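You operate a simulated robot arm through the tools that you are given. There is no shell and no other tool. Be economical: measure what you need, move in short steps, check, and stop when the job is done.

You are at the controls of a simulated two-armed robot. One attempt, no reset.

JOB
Pleater off, fold wheel to the chart's depth, speed to 2, then on.
Fine: set both with the pleater off; the setup chart.
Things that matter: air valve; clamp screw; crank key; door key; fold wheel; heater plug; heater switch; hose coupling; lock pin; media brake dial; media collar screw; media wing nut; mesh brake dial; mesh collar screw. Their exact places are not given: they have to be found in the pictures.

It is judged by the outcome, as a careful person would: the job done as asked, and still so three seconds after it is handed in. It fails if anything else is knocked over, pushed out of place, dropped, spilled or broken. Flat cloth is picked up by pressing the open fingertips on it (5 to 10 N) and closing them slowly along it; thin cloth reads only 2 to 8 mm in the jaws.

ROBOT AND FRAMES
Two 7-joint arms with two-finger parallel grippers on one trunk, on a base that drives. Base frame: it is fixed to the floor where the robot stands at the start and does not move with it; the origin is under the middle of the robot, x ahead of it, y to its left, z up. Units: m, rad, N and s.
The left shoulder is at the start at [0.047, 0.182, 1.192], the right one opposite. With the tool pointing down near the work surface each hand reaches from about 0.1 to 0.36 m from the robot's upright axis, wherever it stands, measured 20 degrees to its own side. Places, roughly: air valve [0, 1.1, 0.3]; clamp screw [0.3, 0.2, 1]; crank key [0.4, -0.1, 1]; door key [0.4, -0.2, 1]; fold wheel [0.7, -0.6, 1.2]; heater switch [0.5, -0.4, 0.3]; media brake dial [0, 1.1, 0.9]; media collar screw [0.4, 0.6, 1]; media wing nut [0, 1, 0.8]; mesh brake dial [0.1, 0.8, 1]; mesh collar screw [0.4, 0.4, 1]; mesh wing nut [0.1, 0.7, 1]; pleater crank [0.4, 0, 0.9]; pleater speed dial [0.7, -0.8, 1.2]; pleater switch [0.4, 0, 1.2]; roll brake lever [0.1, 0.8, 0.7]. Payload 3.91 kg a hand.
The TCP of each hand is the grasp point between the finger pads, 0.03 m short of the fingertips. In the tool frame z runs along the fingers and y along their closing line. The gripper opens to 0.11 m. The fingers are 0.02 m wide and 0.01 m thick; the gripper's body (0.048 by 0.112 m) begins 0.055 m behind the TCP.
Orientation is that of the tool frame in the base frame, as a unit quaternion [w, x, y, z]. With the fingers straight down and closing along the base's y, the tool's x points along the base's -x, its y along +y and its z along -z.

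CONTROLS
- The arms move only by the tool move_arm. It takes "left_moves", "right_moves" or both (then of equal length, played together; a hand with none holds still); each is a list that holds one entry, the list of rows, each a list of 7 numbers: the shift along the tool's x, y, z in m, then the turn, a rotation vector about the tool's x, y, z in rad, then the opening, from 0 (shut) to 1 (fully open). In form: [[[dx, dy, dz, ax, ay, az, gripper], ...]]. A call has 1 to 12 rows; each row is the pose to reach, as a shift and turn from the pose commanded when the call began, along the tool's axes at that moment. Rows are played at 5 a second. More than 0.05 m and 0.15 rad between two rows, or a gripper value outside its range, and nothing of the call is played. Where a pose cannot be reached the arm comes as near as it can. A force on the tool above 80 N (or 10 N above the force at the start of the call, whichever is more), or a blocked arm, ends the call early, and 0.2 s more pass. Each finger travels about 0.072 m/s and halts on what it meets, pressing with about 40 N; the grip force reading is that of the motor and also rises with nothing between the fingers. The clock runs only during rows and for 0.2 s after the last one: add rows that repeat a pose to give the fingers time. It gives the time, the measured TCP pose, the force on the tool (base axes), the opening and the grip force at its end, in the units of the frame above (readings bear some noise), with the torque about the TCP (base axes, N m) and any sound that the robot's microphone picked up.
- Cameras (640 x 400 px; columns grow to the right, rows downward): "scene" is now at [0.1737, -0.0119, 1.3972]; the picture's right is [-0.12, -0.99, 0.00], its down [-0.48, 0.06, -0.87] and it looks along [0.87, -0.11, -0.48] (base axes); focal length 214 px, centre (320, 200). "left" rides on the left gripper at [0.073, -0.017, -0.103] in its tool frame; the picture's right is [0.23, 0.97, 0.00], its down [-0.76, 0.18, -0.62] and it looks along [-0.61, 0.14, 0.78] (tool axes); focal length 222 px, centre (320, 200). "right" rides on the right gripper at [0.072, 0.017, -0.103] in its tool frame; the picture's right is [-0.23, 0.97, 0.00], its down [-0.76, -0.18, -0.62] and it looks along [-0.61, -0.14, 0.78] (tool axes); focal length 222 px, centre (320, 200).
- capture(camera): a new picture of that camera. The clock stands still meanwhile.
- slide_trunk(by): slides the trunk up (or, below 0, down) by that many m; the arms and the scene camera ride with it, the base frame stays. It gives what a move gives, with no picture.
- roll_base(legs): drives the robot by 1 to 6 legs, each [ahead, left, turn to the left] in m, m and rad, along the robot's own axes; the way and the turn of a leg run together, so that a leg with both is an arc; at most 1.5 m and 3.142 rad a leg. The arms and the cameras ride along, it lands a little off, and it stops where it bumps. It gives what a move gives.
- aim_head(pan, tilt): turns the head with the scene camera to pan (to the left, within 1.396 rad either way) and tilt (down, from -0.506 to 1.204), counted from straight ahead of the robot. It gives what a move gives.
- locate(camera, pixels): for up to 12 pixels [column, row] of the newest picture of that camera ("zoom" is the newest enlarged one), the place [x, y, z] in the base frame of the surface seen there, good to about 0.002 m. The clock stands still meanwhile.
- zoom(camera, box): a new picture of the part [left, top, right, bottom] of that camera's present view, enlarged. The clock stands still meanwhile.
- close_job(): hands the job in; it is judged then, once.

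Work in short steps. Measure before you move; look again where a grasp or a placing could have gone wrong, and mend it. You have 80 turns and 78 pictures in all, those below and enlarged ones among them. Open the grippers and draw the arms clear of the work before you hand the job in, unless the task says otherwise; then end with one line.

The tools are called after "Call:" as name(argument=value, ...) on one line, values as JSON. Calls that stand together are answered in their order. move_arm: Moves the arms, as the interface text tells. Its arguments: {"type":"object","properties":{"left_moves":{"type":"array","items":{"type":"array","items":{"type":"array","items":{"type":"number"}}}},"right_moves":{"type":"array","items":{"type":"array","items":{"type":"array","items":{"type":"number"}}}}},"required":[]} The other tools are called the same way: slide_trunk (by) slides the trunk up or down; roll_base (legs) drives the base; aim_head (pan, tilt) turns the head that bears the scene camera; capture (camera) takes a picture; locate (camera, pixels) gives the place of the surface under pixels of a picture; zoom (camera, box) takes an enlarged picture of a part of a camera's view; close_job () hands the job in.

At the start:

```text
time_s: 0.0
left_eef_pos: [0.3612, -0.0543, 1.3552]
left_orientation: [0.0, -0.001, 1.0, -0.001]
left_wrist_force: [0.6, 0.1, 0.4]
left_torque: [0.01, 0.03, -0.03]
left_gripper_width: 0.1101
left_grip_force: 0.0
right_eef_pos: [0.2941, -0.316, 1.3543]
right_orientation: [0.0, 0.0, 1.0, -0.001]
right_wrist_force: [-0.2, 0.3, -0.6]
right_torque: [-0.01, 0.02, 0.0]
right_gripper_width: 0.1099
right_grip_force: 0.0
trunk travel left (down, up): [-0.45, 0.064]
robot x, y, heading: [0.0009, -0.0, -0.001]
head pan, tilt: [-0.124, 0.506]
```

scene: 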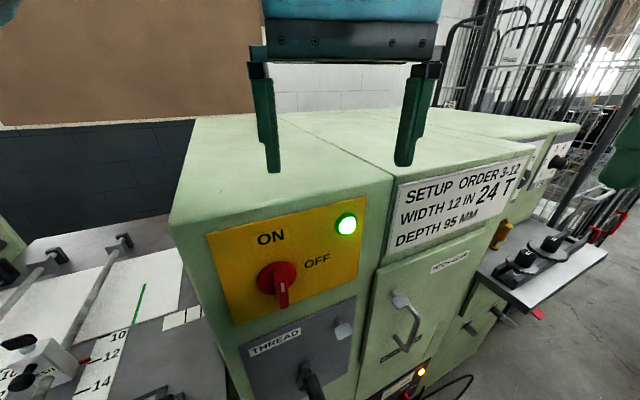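
right: 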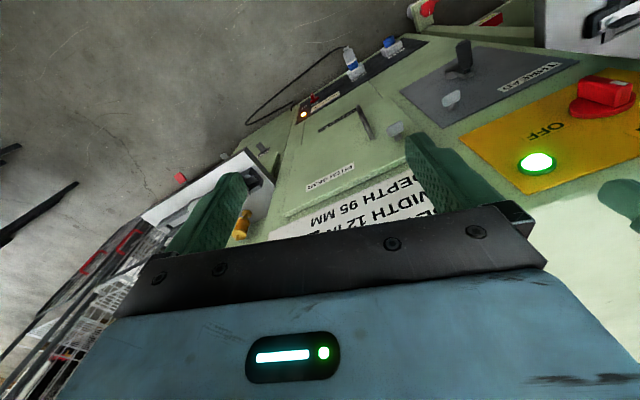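
left: 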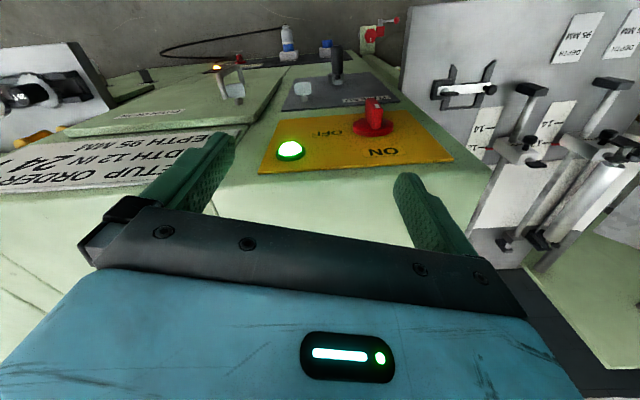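

The scene shows the red pleater switch at (278,278) with a green lamp lit, the setup order card (depth 95 mm), and panels at far right (550,160). I zoom in on these.

Call:
zoom(camera="scene", box=[480, 110, 620, 200])

Call:
zoom(camera="scene", box=[200, 160, 540, 370])

Call:
locate(camera="scene", pixels=[[278, 278], [282, 300], [230, 250], [350, 260], [240, 310], [345, 223], [530, 160], [558, 160], [545, 190], [395, 180], [525, 165], [575, 125]])

```text
4.44 times, centred on (550, 155) of scene
```

zoom: 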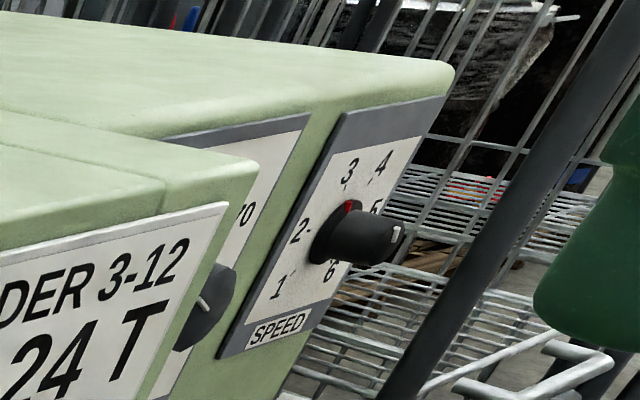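

```text
1.88 times, centred on (370, 265) of scene
```

zoom: 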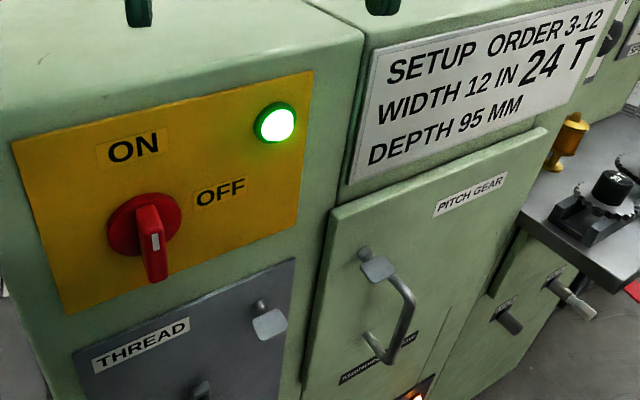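

```text
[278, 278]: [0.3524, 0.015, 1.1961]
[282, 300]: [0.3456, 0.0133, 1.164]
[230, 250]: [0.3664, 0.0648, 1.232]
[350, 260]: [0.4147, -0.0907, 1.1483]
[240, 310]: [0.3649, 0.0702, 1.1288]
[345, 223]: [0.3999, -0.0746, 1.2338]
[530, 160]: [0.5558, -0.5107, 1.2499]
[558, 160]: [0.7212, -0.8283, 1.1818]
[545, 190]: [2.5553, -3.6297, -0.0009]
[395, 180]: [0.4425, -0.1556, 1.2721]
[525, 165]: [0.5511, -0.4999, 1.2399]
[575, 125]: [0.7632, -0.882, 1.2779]
```

The pleater is ON (green lamp). I zoom back after backing off a bit and turning square to the machine front (its normal is about 0.31 rad left), so the arms have room.

Call:
roll_base(legs=[[-0.25, 0, 0], [0, 0, 0.31]])

Call:
aim_head(pan=0.0, tilt=0.35)

Call:
capture(camera="scene")

```text
time_s: 2.8
left_eef_pos: [0.1109, 0.0607, 1.3552]
left_orientation: [0.001, -0.157, 0.988, -0.001]
left_wrist_force: [-0.6, -0.8, -0.6]
left_torque: [0.03, 0.01, -0.01]
left_gripper_width: 0.1096
left_grip_force: 0.1
right_eef_pos: [0.13, -0.2092, 1.3558]
right_orientation: [0.0, -0.157, 0.988, -0.001]
right_wrist_force: [0.6, -0.6, -1.3]
right_torque: [-0.02, -0.01, 0.04]
right_gripper_width: 0.1102
right_grip_force: 0.3
trunk travel left (down, up): [-0.45, 0.064]
robot x, y, heading: [-0.2466, -0.0012, 0.315]
head pan, tilt: [-0.124, 0.506]
```

```text
time_s: 3.5
left_eef_pos: [0.112, 0.06, 1.3551]
left_orientation: [0.0, -0.158, 0.987, 0.0]
left_wrist_force: [-0.1, 0.0, 0.1]
left_torque: [0.01, -0.01, 0.03]
left_gripper_width: 0.1101
left_grip_force: 0.1
right_eef_pos: [0.1304, -0.2079, 1.3554]
right_orientation: [0.0, -0.158, 0.987, 0.0]
right_wrist_force: [0.2, 0.8, 0.0]
right_torque: [-0.02, -0.04, -0.01]
right_gripper_width: 0.1099
right_grip_force: 0.1
trunk travel left (down, up): [-0.45, 0.064]
robot x, y, heading: [-0.2489, -0.0001, 0.318]
head pan, tilt: [0.0, 0.351]
```

```text
72 pictures are left
```

scene: 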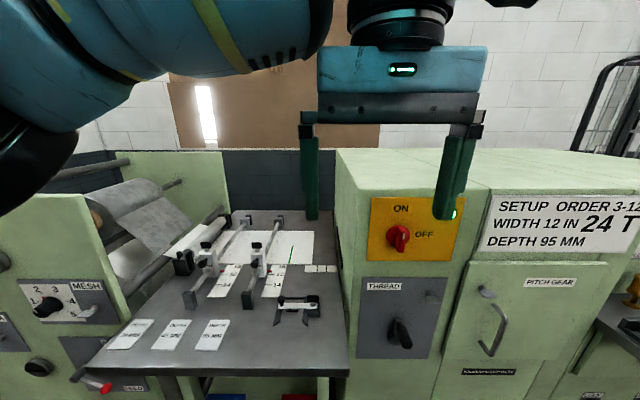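

Three cards lie on the table at (130,335), (172,335), (210,335). I read them and the switch closely.

Call:
zoom(camera="scene", box=[90, 300, 250, 400])

Call:
zoom(camera="scene", box=[350, 185, 480, 270])

Call:
locate(camera="zoom", pixels=[[245, 260], [240, 300], [250, 225], [300, 280], [200, 330], [250, 130], [370, 260], [180, 250]])

```text
4.00 times, centred on (170, 350) of scene
```

zoom: 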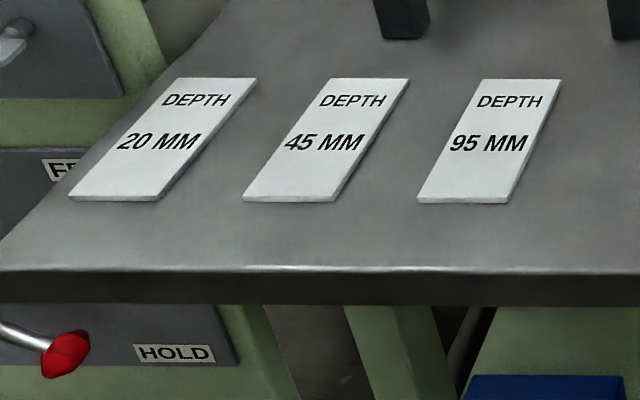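

```text
4.71 times, centred on (415, 228) of scene
```

zoom: 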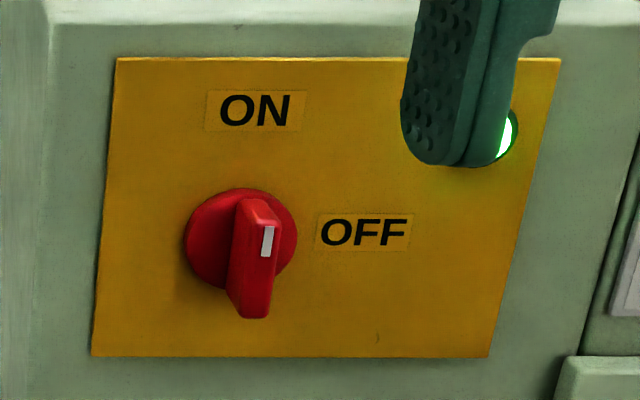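

```text
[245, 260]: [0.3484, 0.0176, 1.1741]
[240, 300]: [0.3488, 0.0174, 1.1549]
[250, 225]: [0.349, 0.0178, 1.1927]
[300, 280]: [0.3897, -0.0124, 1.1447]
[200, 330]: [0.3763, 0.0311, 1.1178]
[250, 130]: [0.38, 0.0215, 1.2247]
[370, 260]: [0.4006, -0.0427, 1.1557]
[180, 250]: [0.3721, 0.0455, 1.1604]
```

Bar is vertical, its mark at the top (ON); OFF is 90° clockwise. I pitch the right gripper forward to face the panel at the switch height, and move the left arm aside.

Call:
move_arm(right_moves=[[[0, 0.012, 0.015, 0, -0.14, 0, 1], [0, 0.024, 0.03, 0, -0.28, 0, 1], [0, 0.036, 0.045, 0, -0.42, 0, 1], [0, 0.048, 0.06, 0, -0.56, 0, 1], [0, 0.06, 0.075, 0, -0.7, 0, 1], [0, 0.072, 0.09, 0, -0.84, 0, 1], [0, 0.084, 0.105, 0, -0.98, 0, 1], [0, 0.096, 0.12, 0, -1.12, 0, 1], [0, 0.108, 0.135, 0, -1.26, 0, 1], [0, 0.12, 0.15, 0, -1.4, 0, 1], [0, 0.132, 0.165, 0, -1.5, 0, 1], [0, 0.144, 0.18, 0, -1.571, 0, 1]]], left_moves=[[[0, 0.03, 0, 0, 0, 0, 1], [0, 0.06, 0, 0, 0, 0, 1], [0, 0.09, 0, 0, 0, 0, 1], [0, 0.12, 0, 0, 0, 0, 1], [0, 0.15, 0, 0, 0, 0, 1], [0, 0.18, 0, 0, 0, 0, 1], [0, 0.2, 0, 0, 0, 0, 1], [0, 0.22, 0, 0, 0, 0, 1], [0, 0.24, 0, 0, 0, 0, 1], [0, 0.25, 0, 0, 0, 0, 1], [0, 0.25, 0, 0, 0, 0, 1], [0, 0.25, 0, 0, 0, 0, 1]]])

Call:
capture(camera="scene")

```text
time_s: 6.1
left_eef_pos: [0.0341, 0.2995, 1.3539]
left_orientation: [0.0, -0.158, 0.987, -0.001]
left_wrist_force: [0.4, -0.2, 0.2]
left_torque: [-0.02, -0.02, 0.01]
left_gripper_width: 0.1097
left_grip_force: 0.0
right_eef_pos: [0.2298, 0.0063, 1.2654]
right_orientation: [0.69, -0.112, 0.706, 0.11]
right_wrist_force: [-0.2, -1.2, 1.1]
right_torque: [0.01, 0.02, -0.02]
right_gripper_width: 0.1101
right_grip_force: 0.0
right hand out of reach, approached as far as the arm can: row 6, 7, 8, 9, 10, 11, 12
trunk travel left (down, up): [-0.45, 0.064]
robot x, y, heading: [-0.2469, -0.0016, 0.318]
head pan, tilt: [0.0, 0.351]
```

```text
69 pictures are left
```

scene: 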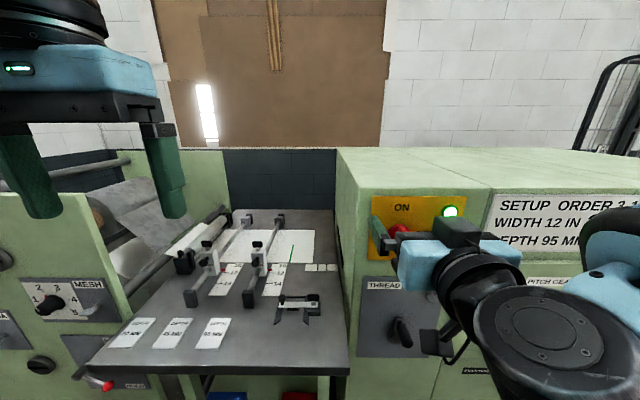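

The right hand came to z 1.265, pointing at the panel. I go forward and down to a pre-grasp in front of the switch.

Call:
move_arm(right_moves=[[[0.0, -0.01, 0.025, 0, 0, 0, 1], [0.02, -0.02, 0.044, 0, 0, 0, 1], [0.05, -0.025, 0.044, 0, 0, 0, 1], [0.08, -0.025, 0.044, 0, 0, 0, 1], [0.093, -0.025, 0.044, 0, 0, 0, 1], [0.093, -0.025, 0.044, 0, 0, 0, 1]]])

Call:
capture(camera="scene")

Call:
capture(camera="right")

```text
time_s: 7.5
left_eef_pos: [0.0328, 0.3001, 1.3546]
left_orientation: [0.0, -0.159, 0.987, -0.001]
left_wrist_force: [0.2, -0.2, 0.0]
left_torque: [-0.01, 0.0, -0.01]
left_gripper_width: 0.11
left_grip_force: 0.1
right_eef_pos: [0.2771, -0.0042, 1.219]
right_orientation: [0.697, -0.108, 0.7, 0.109]
right_wrist_force: [0.4, 0.2, 0.1]
right_torque: [0.01, 0.0, 0.03]
right_gripper_width: 0.1101
right_grip_force: 0.0
right hand out of reach, approached as far as the arm can: row 3, 4, 5, 6
trunk travel left (down, up): [-0.45, 0.064]
robot x, y, heading: [-0.2506, -0.0001, 0.315]
head pan, tilt: [0.0, 0.351]
```

```text
68 pictures are left
```

scene: 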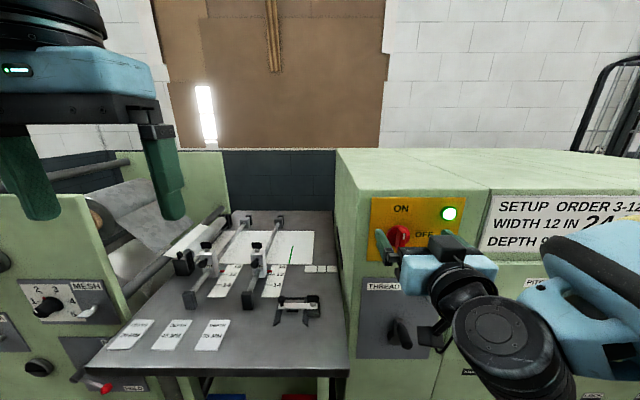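

```text
67 pictures are left
```

right: 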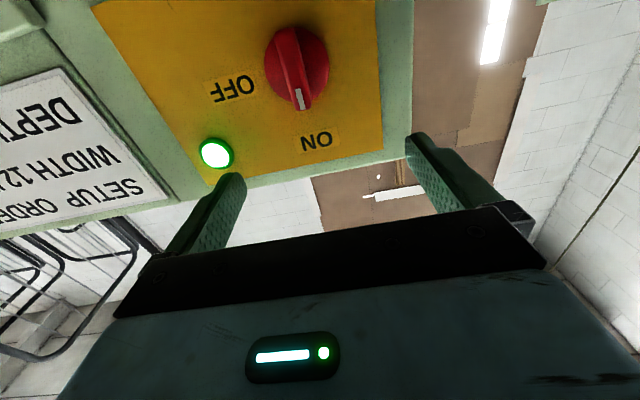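

Height is limited by the arm's reach (z 1.219), so I lower the trunk by 0.047 to bring the hand to the knob's height 1.172.

Call:
slide_trunk(by=-0.047)

Call:
capture(camera="right")

Call:
locate(camera="right", pixels=[[296, 140], [294, 125], [310, 150], [290, 100]])

```text
time_s: 8.4
left_eef_pos: [0.0337, 0.2987, 1.3078]
left_orientation: [0.001, -0.158, 0.987, 0.0]
left_wrist_force: [-0.1, -0.5, 0.5]
left_torque: [0.0, -0.02, 0.01]
left_gripper_width: 0.11
left_grip_force: 0.0
right_eef_pos: [0.2765, -0.0035, 1.1725]
right_orientation: [0.699, -0.111, 0.698, 0.112]
right_wrist_force: [-0.8, -0.1, 0.3]
right_torque: [0.04, 0.0, 0.02]
right_gripper_width: 0.11
right_grip_force: 0.1
trunk travel left (down, up): [-0.403, 0.111]
robot x, y, heading: [-0.2497, 0.0011, 0.313]
head pan, tilt: [0.0, 0.351]
```

```text
66 pictures are left
```

right: 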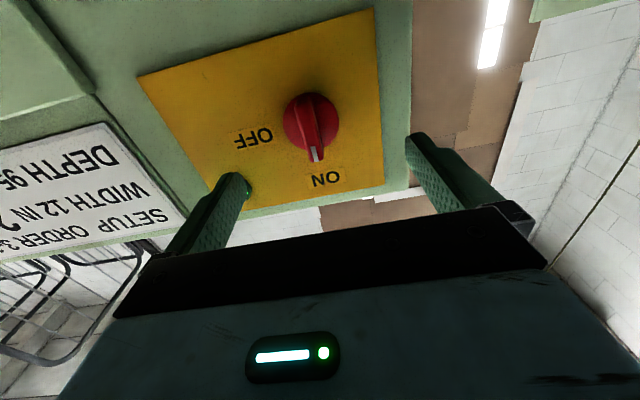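

```text
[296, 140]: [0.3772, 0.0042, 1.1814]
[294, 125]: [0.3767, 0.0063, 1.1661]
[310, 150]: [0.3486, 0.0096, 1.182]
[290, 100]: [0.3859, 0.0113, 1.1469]
```

I measure the bar's ends and flanks in this view.

Call:
locate(camera="right", pixels=[[317, 157], [312, 157], [312, 130], [317, 130], [307, 105], [313, 97], [308, 130], [321, 140], [335, 120], [285, 120], [311, 93], [311, 151]])

Call:
zoom(camera="right", box=[260, 70, 360, 190])

```text
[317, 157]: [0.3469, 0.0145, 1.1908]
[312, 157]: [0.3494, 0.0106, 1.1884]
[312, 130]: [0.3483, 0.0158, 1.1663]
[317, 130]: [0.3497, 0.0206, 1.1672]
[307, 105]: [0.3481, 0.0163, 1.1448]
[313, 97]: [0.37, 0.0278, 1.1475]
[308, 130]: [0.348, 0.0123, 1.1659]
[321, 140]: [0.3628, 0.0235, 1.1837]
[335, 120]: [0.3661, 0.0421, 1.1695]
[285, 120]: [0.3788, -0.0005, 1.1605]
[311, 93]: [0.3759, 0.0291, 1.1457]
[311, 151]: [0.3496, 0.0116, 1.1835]
```

```text
3.33 times, centred on (310, 130) of right
```

zoom: 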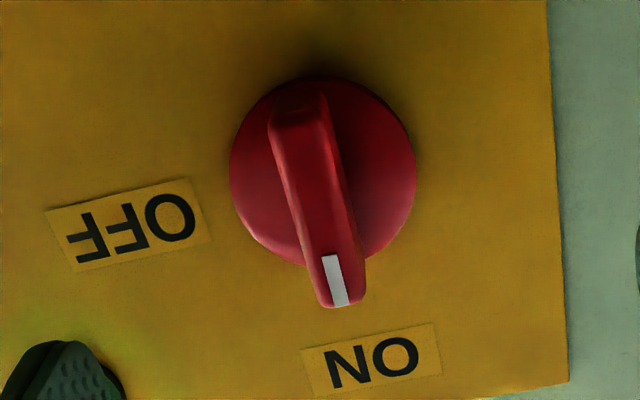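

Bar front centre is about (0.348, 0.0145, 1.168), flange 26 mm behind. I advance so the tips overlap the bar by 16 mm and close.

Call:
move_arm(right_moves=[[[0.004, -0.005, 0.02, 0, 0, 0, 1], [0.004, -0.005, 0.04, 0, 0, 0, 1], [0.004, -0.005, 0.0596, 0, 0, 0, 1], [0.004, -0.005, 0.0596, 0, 0, 0, 0.6], [0.004, -0.005, 0.0596, 0, 0, 0, 0.3], [0.004, -0.005, 0.0596, 0, 0, 0, 0.0], [0.004, -0.005, 0.0596, 0, 0, 0, 0], [0.004, -0.005, 0.0596, 0, 0, 0, 0]]])

Call:
capture(camera="right")

```text
time_s: 10.2
left_eef_pos: [0.0328, 0.3001, 1.3084]
left_orientation: [0.001, -0.158, 0.987, -0.002]
left_wrist_force: [0.3, 0.5, -0.1]
left_torque: [0.01, -0.02, -0.02]
left_gripper_width: 0.11
left_grip_force: 0.1
right_eef_pos: [0.3272, 0.0054, 1.1828]
right_orientation: [0.698, -0.11, 0.699, 0.11]
right_wrist_force: [0.4, 2.2, 1.3]
right_torque: [0.01, 0.03, 0.03]
right_gripper_width: 0.0138
right_grip_force: 45.5
right hand out of reach, approached as far as the arm can: row 2, 3, 4, 5, 6, 7, 8
trunk travel left (down, up): [-0.403, 0.111]
robot x, y, heading: [-0.2519, -0.0009, 0.314]
head pan, tilt: [0.0, 0.351]
```

```text
64 pictures are left
```

right: 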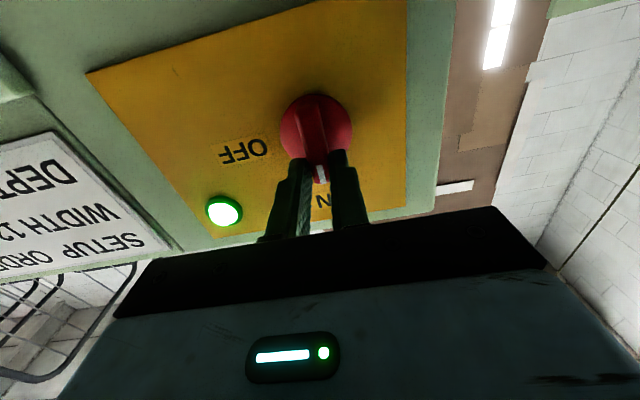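

It gripped 15 mm too high because of the reach limit. I release, retreat, and lower the trunk more so the hand works above shoulder height.

Call:
move_arm(right_moves=[[[0, 0, 0, 0, 0, 0, 0.3], [0, 0, 0, 0, 0, 0, 0.8], [0, 0, -0.02, 0, 0, 0, 1], [0, 0, -0.045, 0, 0, 0, 1], [0, 0, -0.06, 0, 0, 0, 1]]])

Call:
slide_trunk(by=-0.08)

```text
time_s: 11.4
left_eef_pos: [0.0341, 0.2984, 1.3084]
left_orientation: [0.001, -0.159, 0.987, 0.0]
left_wrist_force: [0.3, -0.1, -0.1]
left_torque: [0.0, -0.01, -0.02]
left_gripper_width: 0.11
left_grip_force: 0.0
right_eef_pos: [0.2745, -0.0109, 1.1826]
right_orientation: [0.699, -0.11, 0.698, 0.111]
right_wrist_force: [0.1, 0.3, 0.1]
right_torque: [0.03, 0.02, -0.01]
right_gripper_width: 0.1102
right_grip_force: 0.0
right hand out of reach, approached as far as the arm can: row 5
trunk travel left (down, up): [-0.403, 0.111]
robot x, y, heading: [-0.2506, -0.0015, 0.315]
head pan, tilt: [0.0, 0.351]
```

```text
time_s: 12.6
left_eef_pos: [0.0384, 0.3, 1.2229]
left_orientation: [-0.007, -0.157, 0.987, -0.004]
left_wrist_force: [0.1, 0.5, -0.1]
left_torque: [-0.01, 0.0, 0.03]
left_gripper_width: 0.11
left_grip_force: 0.0
right_eef_pos: [0.2896, -0.007, 1.0658]
right_orientation: [0.666, -0.115, 0.729, 0.105]
right_wrist_force: [0.2, -0.5, -0.7]
right_torque: [0.0, 0.01, -0.04]
right_gripper_width: 0.1101
right_grip_force: 0.1
trunk travel left (down, up): [-0.323, 0.191]
robot x, y, heading: [-0.2464, -0.0015, 0.315]
head pan, tilt: [0.0, 0.351]
```

The pose sagged more than expected; I read again with a small hold and look.

Call:
move_arm(right_moves=[[[0, 0, 0, 0, 0, 0, 1], [0, 0, 0, 0, 0, 0, 1]]])

Call:
capture(camera="scene")

```text
time_s: 13.2
left_eef_pos: [0.0387, 0.2994, 1.2216]
left_orientation: [-0.008, -0.158, 0.987, -0.004]
left_wrist_force: [-0.3, -0.5, 0.5]
left_torque: [-0.01, 0.0, -0.01]
left_gripper_width: 0.1099
left_grip_force: 0.0
right_eef_pos: [0.2887, -0.0062, 1.066]
right_orientation: [0.666, -0.116, 0.729, 0.106]
right_wrist_force: [0.2, -1.1, 0.8]
right_torque: [-0.01, -0.01, -0.01]
right_gripper_width: 0.1099
right_grip_force: 0.0
trunk travel left (down, up): [-0.323, 0.191]
robot x, y, heading: [-0.2484, -0.0016, 0.311]
head pan, tilt: [0.0, 0.351]
```

```text
63 pictures are left
```

scene: 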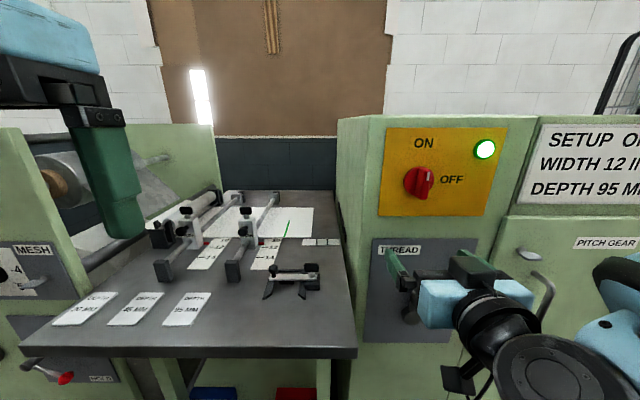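

The right hand now sits at z 1.066, pitched about 5° down. I raise it and level it in front of the knob.

Call:
move_arm(right_moves=[[[0, 0, -0.02, 0, 0, 0, 1], [-0.03, 0, -0.025, 0, -0.03, 0, 1], [-0.06, 0, -0.025, 0, -0.06, 0, 1], [-0.09, 0, -0.025, 0, -0.09, 0, 1], [-0.102, 0, -0.025, 0, -0.09, 0, 1], [-0.102, 0, -0.025, 0, -0.09, 0, 1]]])

Call:
capture(camera="right")

Call:
zoom(camera="scene", box=[370, 115, 520, 225])

```text
time_s: 14.6
left_eef_pos: [0.0393, 0.2989, 1.2215]
left_orientation: [-0.008, -0.158, 0.987, -0.003]
left_wrist_force: [0.1, 0.2, 0.0]
left_torque: [0.01, -0.02, 0.01]
left_gripper_width: 0.1101
left_grip_force: 0.1
right_eef_pos: [0.2747, -0.011, 1.1691]
right_orientation: [0.698, -0.111, 0.699, 0.11]
right_wrist_force: [-0.5, -0.5, -0.5]
right_torque: [-0.01, 0.01, 0.0]
right_gripper_width: 0.11
right_grip_force: 0.0
right hand out of reach, approached as far as the arm can: row 1, 2, 3
trunk travel left (down, up): [-0.323, 0.191]
robot x, y, heading: [-0.2451, 0.0007, 0.316]
head pan, tilt: [0.0, 0.351]
```

```text
62 pictures are left
```

right: 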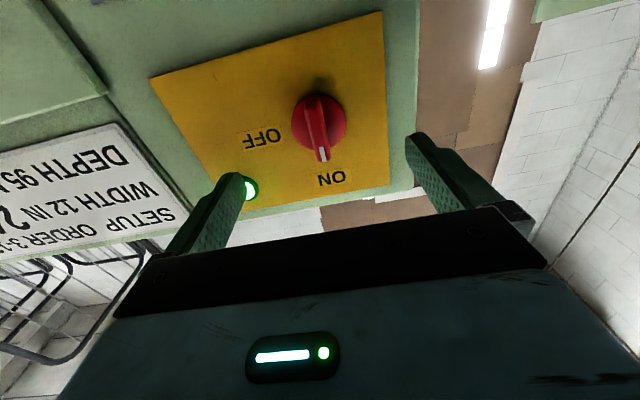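

```text
3.64 times, centred on (445, 170) of scene
```

zoom: 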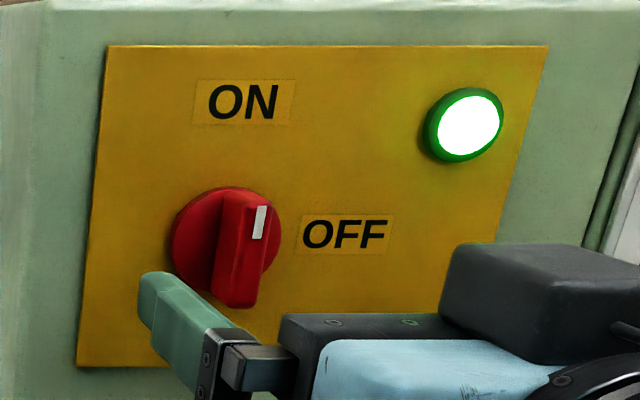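

The hand is level at z 1.169 in front of the knob, now within reach. I advance 63 mm and close.

Call:
move_arm(right_moves=[[[0.001, 0.0015, 0.02, 0, 0, 0, 1], [0.001, 0.0015, 0.045, 0, 0, 0, 1], [0.001, 0.0015, 0.0636, 0, 0, 0, 1], [0.001, 0.0015, 0.0636, 0, 0, 0, 0.6], [0.001, 0.0015, 0.0636, 0, 0, 0, 0.3], [0.001, 0.0015, 0.0636, 0, 0, 0, 0.0], [0.001, 0.0015, 0.0636, 0, 0, 0, 0], [0.001, 0.0015, 0.0636, 0, 0, 0, 0]]])

```text
time_s: 16.4
left_eef_pos: [0.0393, 0.2983, 1.2221]
left_orientation: [-0.008, -0.159, 0.987, -0.002]
left_wrist_force: [0.7, -0.8, 0.8]
left_torque: [-0.02, -0.01, -0.05]
left_gripper_width: 0.11
left_grip_force: 0.0
right_eef_pos: [0.3373, 0.0065, 1.1688]
right_orientation: [0.699, -0.109, 0.699, 0.11]
right_wrist_force: [3.1, -8.4, 1.4]
right_torque: [-0.11, 0.34, -0.5]
right_gripper_width: 0.0137
right_grip_force: 45.1
trunk travel left (down, up): [-0.323, 0.191]
robot x, y, heading: [-0.249, 0.0054, 0.309]
head pan, tilt: [0.0, 0.351]
```

Gripped (13.7 mm). I turn clockwise 90° in small steps, with a slight −y shift to relieve the side force.

Call:
move_arm(right_moves=[[[0, -0.002, 0, 0, 0, 0.14, 0], [0, -0.003, 0, 0, 0, 0.28, 0], [0, -0.003, 0, 0, 0, 0.42, 0], [0, -0.003, 0, 0, 0, 0.56, 0], [0, -0.003, 0, 0, 0, 0.7, 0], [0, -0.003, 0, 0, 0, 0.84, 0], [0, -0.003, 0, 0, 0, 0.98, 0], [0, -0.003, 0, 0, 0, 1.12, 0], [0, -0.003, 0, 0, 0, 1.26, 0], [0, -0.003, 0, 0, 0, 1.4, 0], [0, -0.003, 0, 0, 0, 1.53, 0], [0, -0.003, 0, 0, 0, 1.6, 0]]])

Call:
capture(camera="scene")

```text
time_s: 19.0
left_eef_pos: [0.0382, 0.3008, 1.2227]
left_orientation: [-0.007, -0.159, 0.987, -0.004]
left_wrist_force: [-0.4, 0.0, -1.0]
left_torque: [0.0, 0.01, -0.01]
left_gripper_width: 0.1098
left_grip_force: 0.1
right_eef_pos: [0.3346, 0.0084, 1.1693]
right_orientation: [0.408, 0.422, 0.565, 0.58]
right_wrist_force: [5.9, 10.1, 19.9]
right_torque: [-1.11, -0.25, -0.15]
right_gripper_width: 0.0138
right_grip_force: 44.6
trunk travel left (down, up): [-0.323, 0.191]
robot x, y, heading: [-0.2488, 0.0027, 0.314]
head pan, tilt: [0.0, 0.351]
```

```text
60 pictures are left
```

scene: 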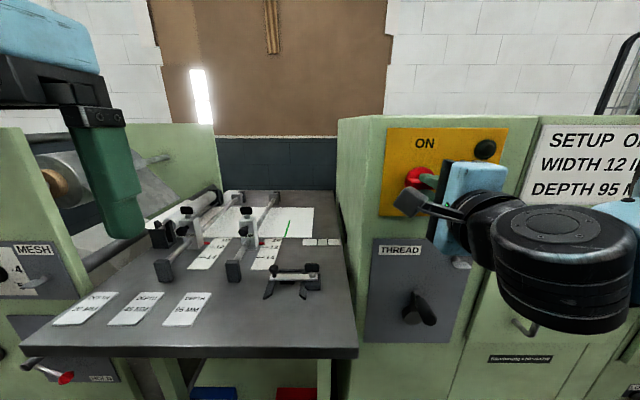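

The lamp is dark: the pleater is off. I release and retreat straight back.

Call:
move_arm(right_moves=[[[0, 0, 0, 0, 0, 0, 0.3], [0, 0, 0, 0, 0, 0, 0.8], [0, 0, 0, 0, 0, 0, 1], [0, 0, -0.03, 0, 0, 0, 1], [0, 0, -0.06, 0, 0, 0, 1], [0, 0, -0.06, 0, 0, 0, 1]]])

Call:
capture(camera="right")

```text
time_s: 20.4
left_eef_pos: [0.039, 0.299, 1.2225]
left_orientation: [-0.007, -0.158, 0.987, -0.003]
left_wrist_force: [0.7, -0.1, 0.4]
left_torque: [-0.01, -0.03, 0.01]
left_gripper_width: 0.1101
left_grip_force: 0.1
right_eef_pos: [0.2788, -0.013, 1.1667]
right_orientation: [0.407, 0.424, 0.566, 0.578]
right_wrist_force: [-0.1, 0.3, 0.3]
right_torque: [-0.01, 0.0, 0.03]
right_gripper_width: 0.11
right_grip_force: 0.0
trunk travel left (down, up): [-0.323, 0.191]
robot x, y, heading: [-0.2477, 0.002, 0.317]
head pan, tilt: [0.0, 0.351]
```

```text
59 pictures are left
```

right: 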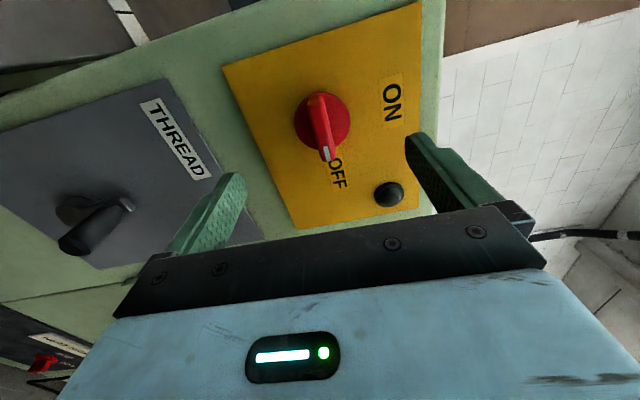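

OFF is set. I roll the hand back to level and pan the head right to view the fold and speed panels.

Call:
move_arm(right_moves=[[[0, 0, -0.02, 0, 0, -0.14, 1], [0, 0, -0.04, 0, 0, -0.28, 1], [0, 0, -0.05, 0, 0, -0.42, 1], [0, 0, -0.05, 0, 0, -0.56, 1], [0, 0, -0.05, 0, 0, -0.7, 1], [0, 0, -0.05, 0, 0, -0.84, 1], [0, 0, -0.05, 0, 0, -0.98, 1], [0, 0, -0.05, 0, 0, -1.12, 1], [0, 0, -0.05, 0, 0, -1.26, 1], [0, 0, -0.05, 0, 0, -1.4, 1], [0, 0, -0.05, 0, 0, -1.53, 1], [0, 0, -0.05, 0, 0, -1.6, 1]]])

Call:
aim_head(pan=-0.9, tilt=0.4)

Call:
capture(camera="scene")

```text
time_s: 23.0
left_eef_pos: [0.0388, 0.2997, 1.2229]
left_orientation: [-0.007, -0.159, 0.987, -0.004]
left_wrist_force: [0.3, -0.5, 0.5]
left_torque: [0.05, 0.03, -0.01]
left_gripper_width: 0.1102
left_grip_force: 0.1
right_eef_pos: [0.2523, -0.007, 1.1849]
right_orientation: [0.699, -0.112, 0.698, 0.11]
right_wrist_force: [-0.6, 0.1, -0.2]
right_torque: [0.02, 0.0, 0.01]
right_gripper_width: 0.11
right_grip_force: 0.0
right hand out of reach, approached as far as the arm can: row 1, 2, 3, 4, 5, 6, 7, 8, 9, 10, 11, 12
trunk travel left (down, up): [-0.323, 0.191]
robot x, y, heading: [-0.2503, 0.0015, 0.315]
head pan, tilt: [0.0, 0.351]
```

```text
time_s: 24.2
left_eef_pos: [0.0392, 0.2995, 1.2227]
left_orientation: [-0.007, -0.158, 0.987, -0.004]
left_wrist_force: [0.0, 0.9, -0.6]
left_torque: [0.0, 0.01, 0.0]
left_gripper_width: 0.11
left_grip_force: 0.1
right_eef_pos: [0.2526, -0.0077, 1.1853]
right_orientation: [0.698, -0.111, 0.698, 0.111]
right_wrist_force: [0.5, 1.1, -0.8]
right_torque: [-0.03, -0.01, 0.01]
right_gripper_width: 0.1102
right_grip_force: 0.1
trunk travel left (down, up): [-0.323, 0.191]
robot x, y, heading: [-0.2467, 0.0002, 0.317]
head pan, tilt: [-0.901, 0.4]
```

```text
58 pictures are left
```

scene: 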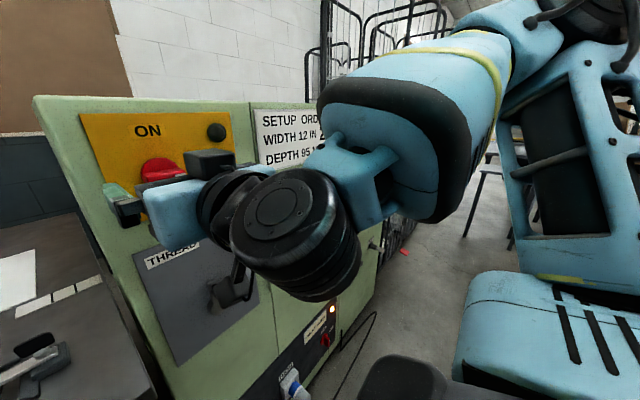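

The arm blocks the view; before driving right I check where the floor cable and the shelf extend.

Call:
locate(camera="scene", pixels=[[375, 315], [368, 340], [345, 380], [335, 398], [405, 252], [400, 215], [380, 230], [470, 235]])

Call:
zoom(camera="scene", box=[250, 200, 450, 400])

```text
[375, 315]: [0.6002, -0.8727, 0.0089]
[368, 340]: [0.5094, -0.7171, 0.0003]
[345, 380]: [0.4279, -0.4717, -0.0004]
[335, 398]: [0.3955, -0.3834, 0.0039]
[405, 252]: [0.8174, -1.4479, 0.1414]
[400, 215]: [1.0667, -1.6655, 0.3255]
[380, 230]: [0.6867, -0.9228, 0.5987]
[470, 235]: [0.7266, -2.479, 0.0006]
```

```text
2.00 times, centred on (350, 300) of scene
```

zoom: 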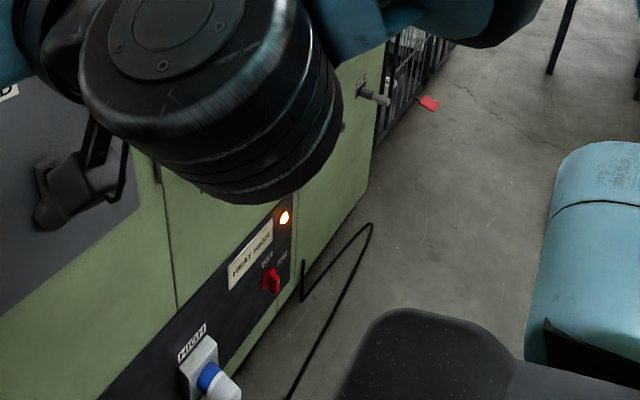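

The cable stays within 0.12 m of the machine front, clear of my path. I back up 0.1 and drive right 0.55, then look.

Call:
roll_base(legs=[[-0.12, 0, 0], [0, -0.6, 0]])

Call:
aim_head(pan=-0.3, tilt=0.35)

Call:
capture(camera="scene")

```text
time_s: 30.8
left_eef_pos: [0.1127, -0.3132, 1.2223]
left_orientation: [-0.007, -0.156, 0.988, -0.004]
left_wrist_force: [0.2, 0.6, 0.9]
left_torque: [-0.02, -0.01, -0.02]
left_gripper_width: 0.1102
left_grip_force: 0.1
right_eef_pos: [0.3227, -0.6198, 1.185]
right_orientation: [0.699, -0.11, 0.698, 0.11]
right_wrist_force: [0.0, 0.2, 0.4]
right_torque: [-0.02, 0.0, 0.0]
right_gripper_width: 0.11
right_grip_force: 0.1
trunk travel left (down, up): [-0.323, 0.191]
robot x, y, heading: [-0.1757, -0.6134, 0.311]
head pan, tilt: [-0.901, 0.4]
```

```text
time_s: 31.8
left_eef_pos: [0.1117, -0.3112, 1.222]
left_orientation: [-0.007, -0.156, 0.988, -0.004]
left_wrist_force: [1.0, 0.3, 1.1]
left_torque: [0.0, -0.02, 0.01]
left_gripper_width: 0.11
left_grip_force: 0.0
right_eef_pos: [0.3222, -0.6194, 1.185]
right_orientation: [0.698, -0.109, 0.699, 0.109]
right_wrist_force: [0.2, -0.1, 0.2]
right_torque: [-0.01, -0.03, 0.04]
right_gripper_width: 0.1099
right_grip_force: 0.0
trunk travel left (down, up): [-0.323, 0.191]
robot x, y, heading: [-0.179, -0.6093, 0.31]
head pan, tilt: [-0.3, 0.351]
```

```text
56 pictures are left
```

scene: 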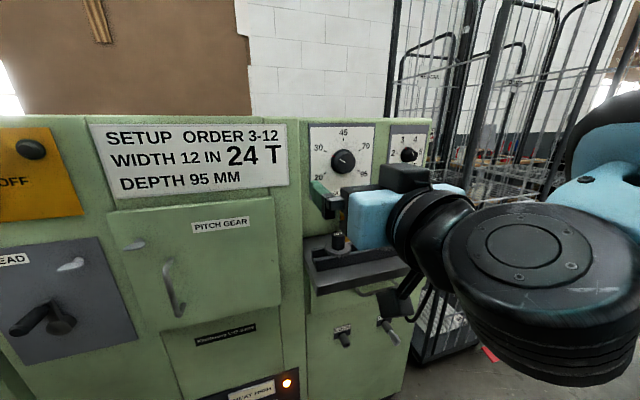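

Call:
zoom(camera="scene", box=[300, 110, 440, 200])

Call:
locate(camera="zoom", pixels=[[190, 230], [215, 230], [150, 260], [300, 250], [300, 100], [60, 100], [490, 205], [400, 80], [580, 100], [190, 190]])

Call:
capture(camera="right")

```text
4.44 times, centred on (370, 155) of scene
```

zoom: 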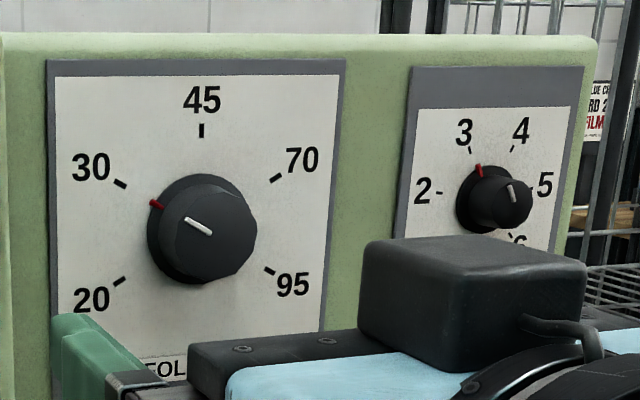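

```text
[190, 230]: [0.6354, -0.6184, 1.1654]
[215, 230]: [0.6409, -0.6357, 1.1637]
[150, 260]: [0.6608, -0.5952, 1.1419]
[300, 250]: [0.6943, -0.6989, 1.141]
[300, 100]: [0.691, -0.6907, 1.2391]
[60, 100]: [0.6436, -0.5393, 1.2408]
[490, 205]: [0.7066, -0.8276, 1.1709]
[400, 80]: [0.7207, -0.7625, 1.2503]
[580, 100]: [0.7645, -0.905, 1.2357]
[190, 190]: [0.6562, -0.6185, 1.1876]
```

```text
54 pictures are left
```

right: 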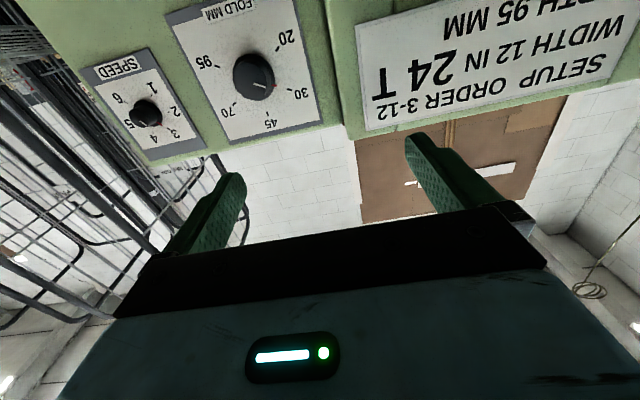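

The fold wheel points at 30 (mark upper left), the speed dial near 3. Chart says depth 95: 180° clockwise; speed 2: about 60° counter-clockwise. I zoom the wrist camera for exact geometry.

Call:
zoom(camera="right", box=[80, 0, 340, 160])

Call:
locate(camera="zoom", pixels=[[375, 180], [425, 170], [480, 190], [430, 140], [430, 240], [400, 195], [460, 180], [155, 270], [140, 275], [195, 280], [350, 100], [300, 320]])

```text
2.46 times, centred on (210, 80) of right
```

zoom: 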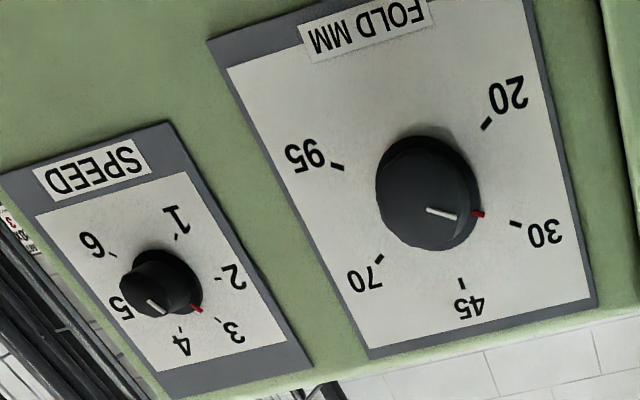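

```text
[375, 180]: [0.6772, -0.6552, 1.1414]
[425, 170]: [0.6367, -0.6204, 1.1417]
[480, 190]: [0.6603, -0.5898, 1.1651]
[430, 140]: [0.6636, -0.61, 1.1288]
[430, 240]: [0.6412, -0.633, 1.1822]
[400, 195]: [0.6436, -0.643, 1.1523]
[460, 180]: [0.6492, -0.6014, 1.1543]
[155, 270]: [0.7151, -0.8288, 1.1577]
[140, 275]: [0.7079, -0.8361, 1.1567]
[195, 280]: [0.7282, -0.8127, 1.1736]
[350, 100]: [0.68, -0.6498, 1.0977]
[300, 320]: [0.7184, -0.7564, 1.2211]
```

Before closing in, I check heights of the shelf and the objects on it below the wheel.

Call:
locate(camera="scene", pixels=[[337, 235], [343, 212], [320, 258], [315, 285], [400, 275], [345, 330], [345, 345], [390, 330], [398, 342], [370, 262]])

Call:
zoom(camera="scene", box=[290, 190, 440, 370])

```text
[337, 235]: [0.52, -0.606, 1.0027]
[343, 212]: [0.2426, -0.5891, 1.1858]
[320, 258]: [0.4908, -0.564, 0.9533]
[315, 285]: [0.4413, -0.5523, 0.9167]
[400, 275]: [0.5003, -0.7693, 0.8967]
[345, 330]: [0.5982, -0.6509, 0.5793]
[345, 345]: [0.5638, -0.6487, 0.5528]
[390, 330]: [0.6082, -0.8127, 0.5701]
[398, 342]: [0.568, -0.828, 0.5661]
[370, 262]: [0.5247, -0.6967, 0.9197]
```

```text
2.22 times, centred on (365, 280) of scene
```

zoom: 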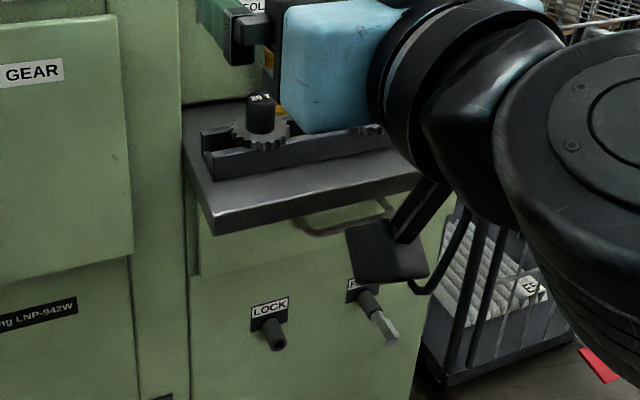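

I find the dial centres from opposite ticks: 30–95 and 20–70 on the wheel, 1–4 and 3–6 on the speed dial.

Call:
locate(camera="right", pixels=[[289, 91], [217, 67], [278, 50], [234, 106], [152, 96], [153, 134], [169, 130], [125, 104], [252, 80], [260, 85], [145, 122], [140, 113]])

```text
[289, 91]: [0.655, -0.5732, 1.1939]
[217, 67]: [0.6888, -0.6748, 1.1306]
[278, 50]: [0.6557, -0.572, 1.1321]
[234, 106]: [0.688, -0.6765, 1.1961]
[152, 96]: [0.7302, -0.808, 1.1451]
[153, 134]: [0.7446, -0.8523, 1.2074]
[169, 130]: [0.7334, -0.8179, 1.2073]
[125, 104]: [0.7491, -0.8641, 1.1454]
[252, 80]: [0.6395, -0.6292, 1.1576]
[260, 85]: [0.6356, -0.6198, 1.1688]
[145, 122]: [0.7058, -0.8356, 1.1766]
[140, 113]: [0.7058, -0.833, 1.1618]
```

Wheel axis meets the panel at (0.672,−0.624,1.163), speed axis at (0.739,−0.836,1.176). I check how low the wrist's camera bracket hangs at (382,305) against the shelf gear tops.

Call:
locate(camera="scene", pixels=[[382, 305], [392, 290], [400, 298], [415, 318], [340, 230], [428, 280]])

```text
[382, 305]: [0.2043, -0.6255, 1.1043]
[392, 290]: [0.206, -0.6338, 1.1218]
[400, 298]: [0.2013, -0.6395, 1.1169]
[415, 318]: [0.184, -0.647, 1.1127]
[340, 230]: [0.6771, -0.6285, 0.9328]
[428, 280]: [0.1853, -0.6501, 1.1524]
```

Bracket hangs only 0.085 m below the axis; it clears the shelf items (top 1.01). I drive right 0.10 and ahead 0.20.

Call:
roll_base(legs=[[0, -0.1, 0], [0.18, 0, 0]])

Call:
capture(camera="right")

Call:
capture(camera="scene")

```text
time_s: 34.4
left_eef_pos: [0.3124, -0.3529, 1.2221]
left_orientation: [-0.008, -0.156, 0.988, -0.004]
left_wrist_force: [-0.3, 0.2, 1.0]
left_torque: [-0.01, 0.0, -0.02]
left_gripper_width: 0.1098
left_grip_force: 0.0
right_eef_pos: [0.5228, -0.6602, 1.1853]
right_orientation: [0.698, -0.109, 0.699, 0.109]
right_wrist_force: [0.4, 0.1, 0.7]
right_torque: [0.01, 0.01, 0.02]
right_gripper_width: 0.11
right_grip_force: 0.0
trunk travel left (down, up): [-0.323, 0.191]
robot x, y, heading: [0.0218, -0.6528, 0.31]
head pan, tilt: [-0.3, 0.351]
```

```text
51 pictures are left
```

right: 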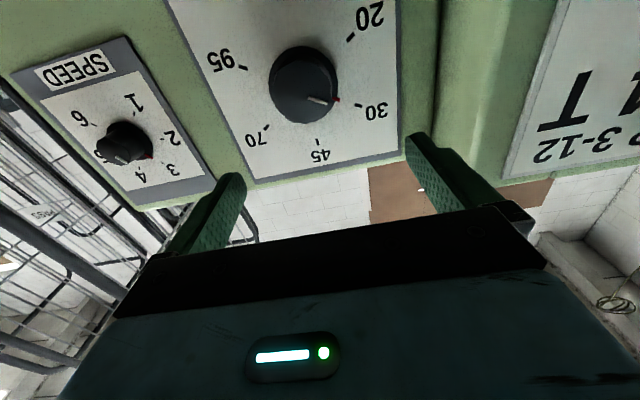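

```text
50 pictures are left
```

scene: 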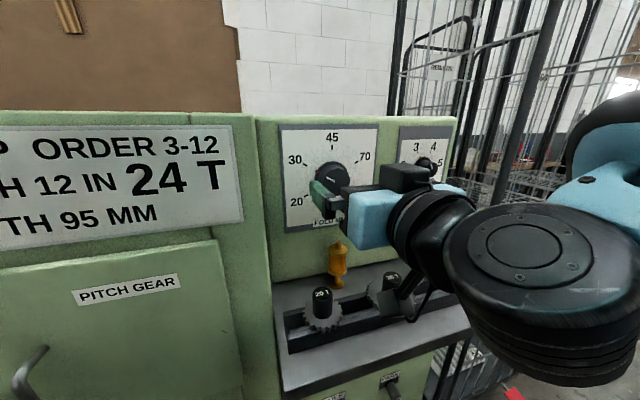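

An amber pin shows below the wheel at (338,265); I check what it is and where.

Call:
zoom(camera="scene", box=[260, 130, 460, 330])

Call:
locate(camera="scene", pixels=[[338, 245], [338, 265], [337, 283], [321, 293], [391, 275], [355, 270]])

```text
2.00 times, centred on (360, 230) of scene
```

zoom: 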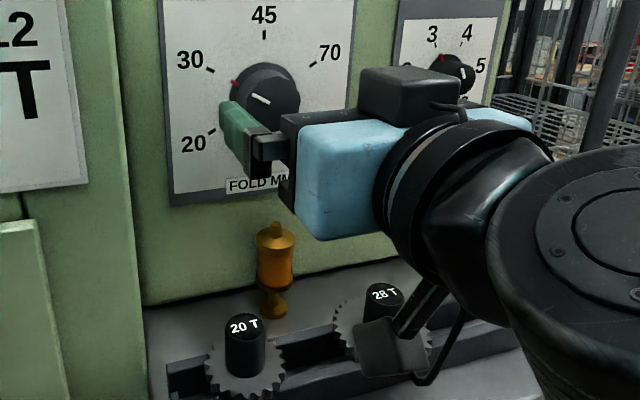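

```text
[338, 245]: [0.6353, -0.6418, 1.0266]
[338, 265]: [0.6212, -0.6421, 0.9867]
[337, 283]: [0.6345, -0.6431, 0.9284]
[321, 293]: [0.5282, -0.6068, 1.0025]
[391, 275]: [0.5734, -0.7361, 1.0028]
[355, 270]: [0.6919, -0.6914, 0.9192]
```

The pin stands on the shelf, top at 1.04 — clear. I pre-rotate the hand −90° in front of the wheel so one grip can cover the 180° turn.

Call:
move_arm(right_moves=[[[0.005, -0.003, 0.02, 0, 0, -0.14, 1], [0.01, -0.006, 0.04, 0, 0, -0.28, 1], [0.015, -0.009, 0.05, 0, 0, -0.42, 1], [0.022, -0.012, 0.05, 0, 0, -0.56, 1], [0.022, -0.012, 0.05, 0, 0, -0.7, 1], [0.022, -0.012, 0.05, 0, 0, -0.84, 1], [0.022, -0.012, 0.05, 0, 0, -0.98, 1], [0.022, -0.012, 0.05, 0, 0, -1.12, 1], [0.022, -0.012, 0.05, 0, 0, -1.26, 1], [0.022, -0.012, 0.05, 0, 0, -1.4, 1], [0.022, -0.012, 0.05, 0, 0, -1.53, 1], [0.022, -0.012, 0.05, 0, 0, -1.6, 1]]])

Call:
capture(camera="scene")

Call:
capture(camera="right")

```text
time_s: 37.0
left_eef_pos: [0.311, -0.3522, 1.2227]
left_orientation: [-0.007, -0.156, 0.988, -0.005]
left_wrist_force: [0.4, 0.3, 0.4]
left_torque: [0.02, 0.0, -0.01]
left_gripper_width: 0.1101
left_grip_force: 0.2
right_eef_pos: [0.5743, -0.6574, 1.1627]
right_orientation: [-0.565, 0.578, -0.408, 0.425]
right_wrist_force: [0.5, 0.3, 0.2]
right_torque: [0.0, -0.02, 0.03]
right_gripper_width: 0.11
right_grip_force: 0.1
trunk travel left (down, up): [-0.323, 0.191]
robot x, y, heading: [0.0244, -0.6506, 0.311]
head pan, tilt: [-0.3, 0.351]
```

```text
48 pictures are left
```

scene: 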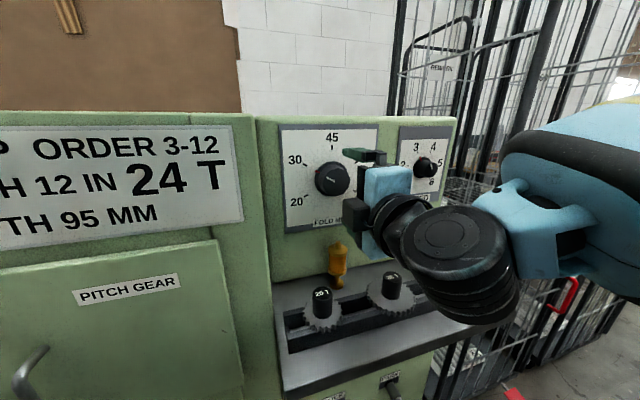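

```text
47 pictures are left
```

right: 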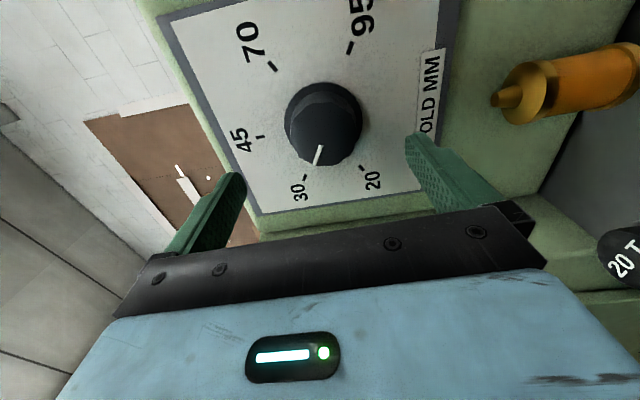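

Reached; knob centred between the fingers in the wrist view. I advance 59 mm and close on the knob.

Call:
move_arm(right_moves=[[[-0.001, 0, 0.02, 0, 0, 0, 1], [-0.001, 0, 0.04, 0, 0, 0, 1], [-0.001, 0, 0.059, 0, 0, 0, 1], [-0.001, 0, 0.059, 0, 0, 0, 0.7], [-0.001, 0, 0.059, 0, 0, 0, 0.4], [-0.001, 0, 0.059, 0, 0, 0, 0.3], [-0.001, 0, 0.059, 0, 0, 0, 0.3], [-0.001, 0, 0.059, 0, 0, 0, 0.2]]])

Call:
capture(camera="right")

```text
time_s: 38.8
left_eef_pos: [0.3133, -0.3531, 1.221]
left_orientation: [-0.008, -0.156, 0.988, -0.003]
left_wrist_force: [0.2, -0.6, -0.7]
left_torque: [-0.01, -0.01, 0.01]
left_gripper_width: 0.1099
left_grip_force: 0.1
right_eef_pos: [0.6315, -0.6365, 1.1613]
right_orientation: [-0.563, 0.58, -0.409, 0.424]
right_wrist_force: [-7.0, -1.0, -20.0]
right_torque: [-0.18, 0.64, -0.11]
right_gripper_width: 0.0578
right_grip_force: 44.6
trunk travel left (down, up): [-0.323, 0.191]
robot x, y, heading: [0.0219, -0.6538, 0.308]
head pan, tilt: [-0.3, 0.351]
```

```text
46 pictures are left
```

right: 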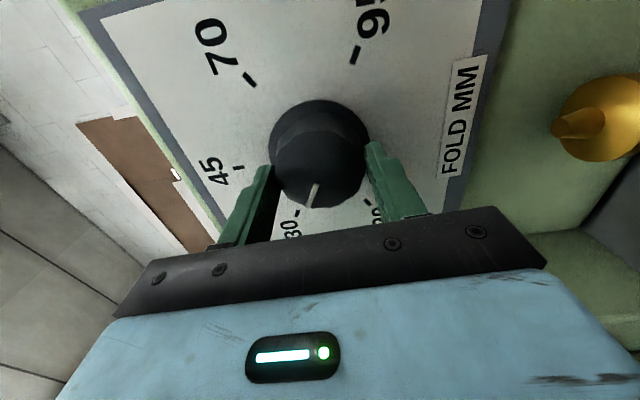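

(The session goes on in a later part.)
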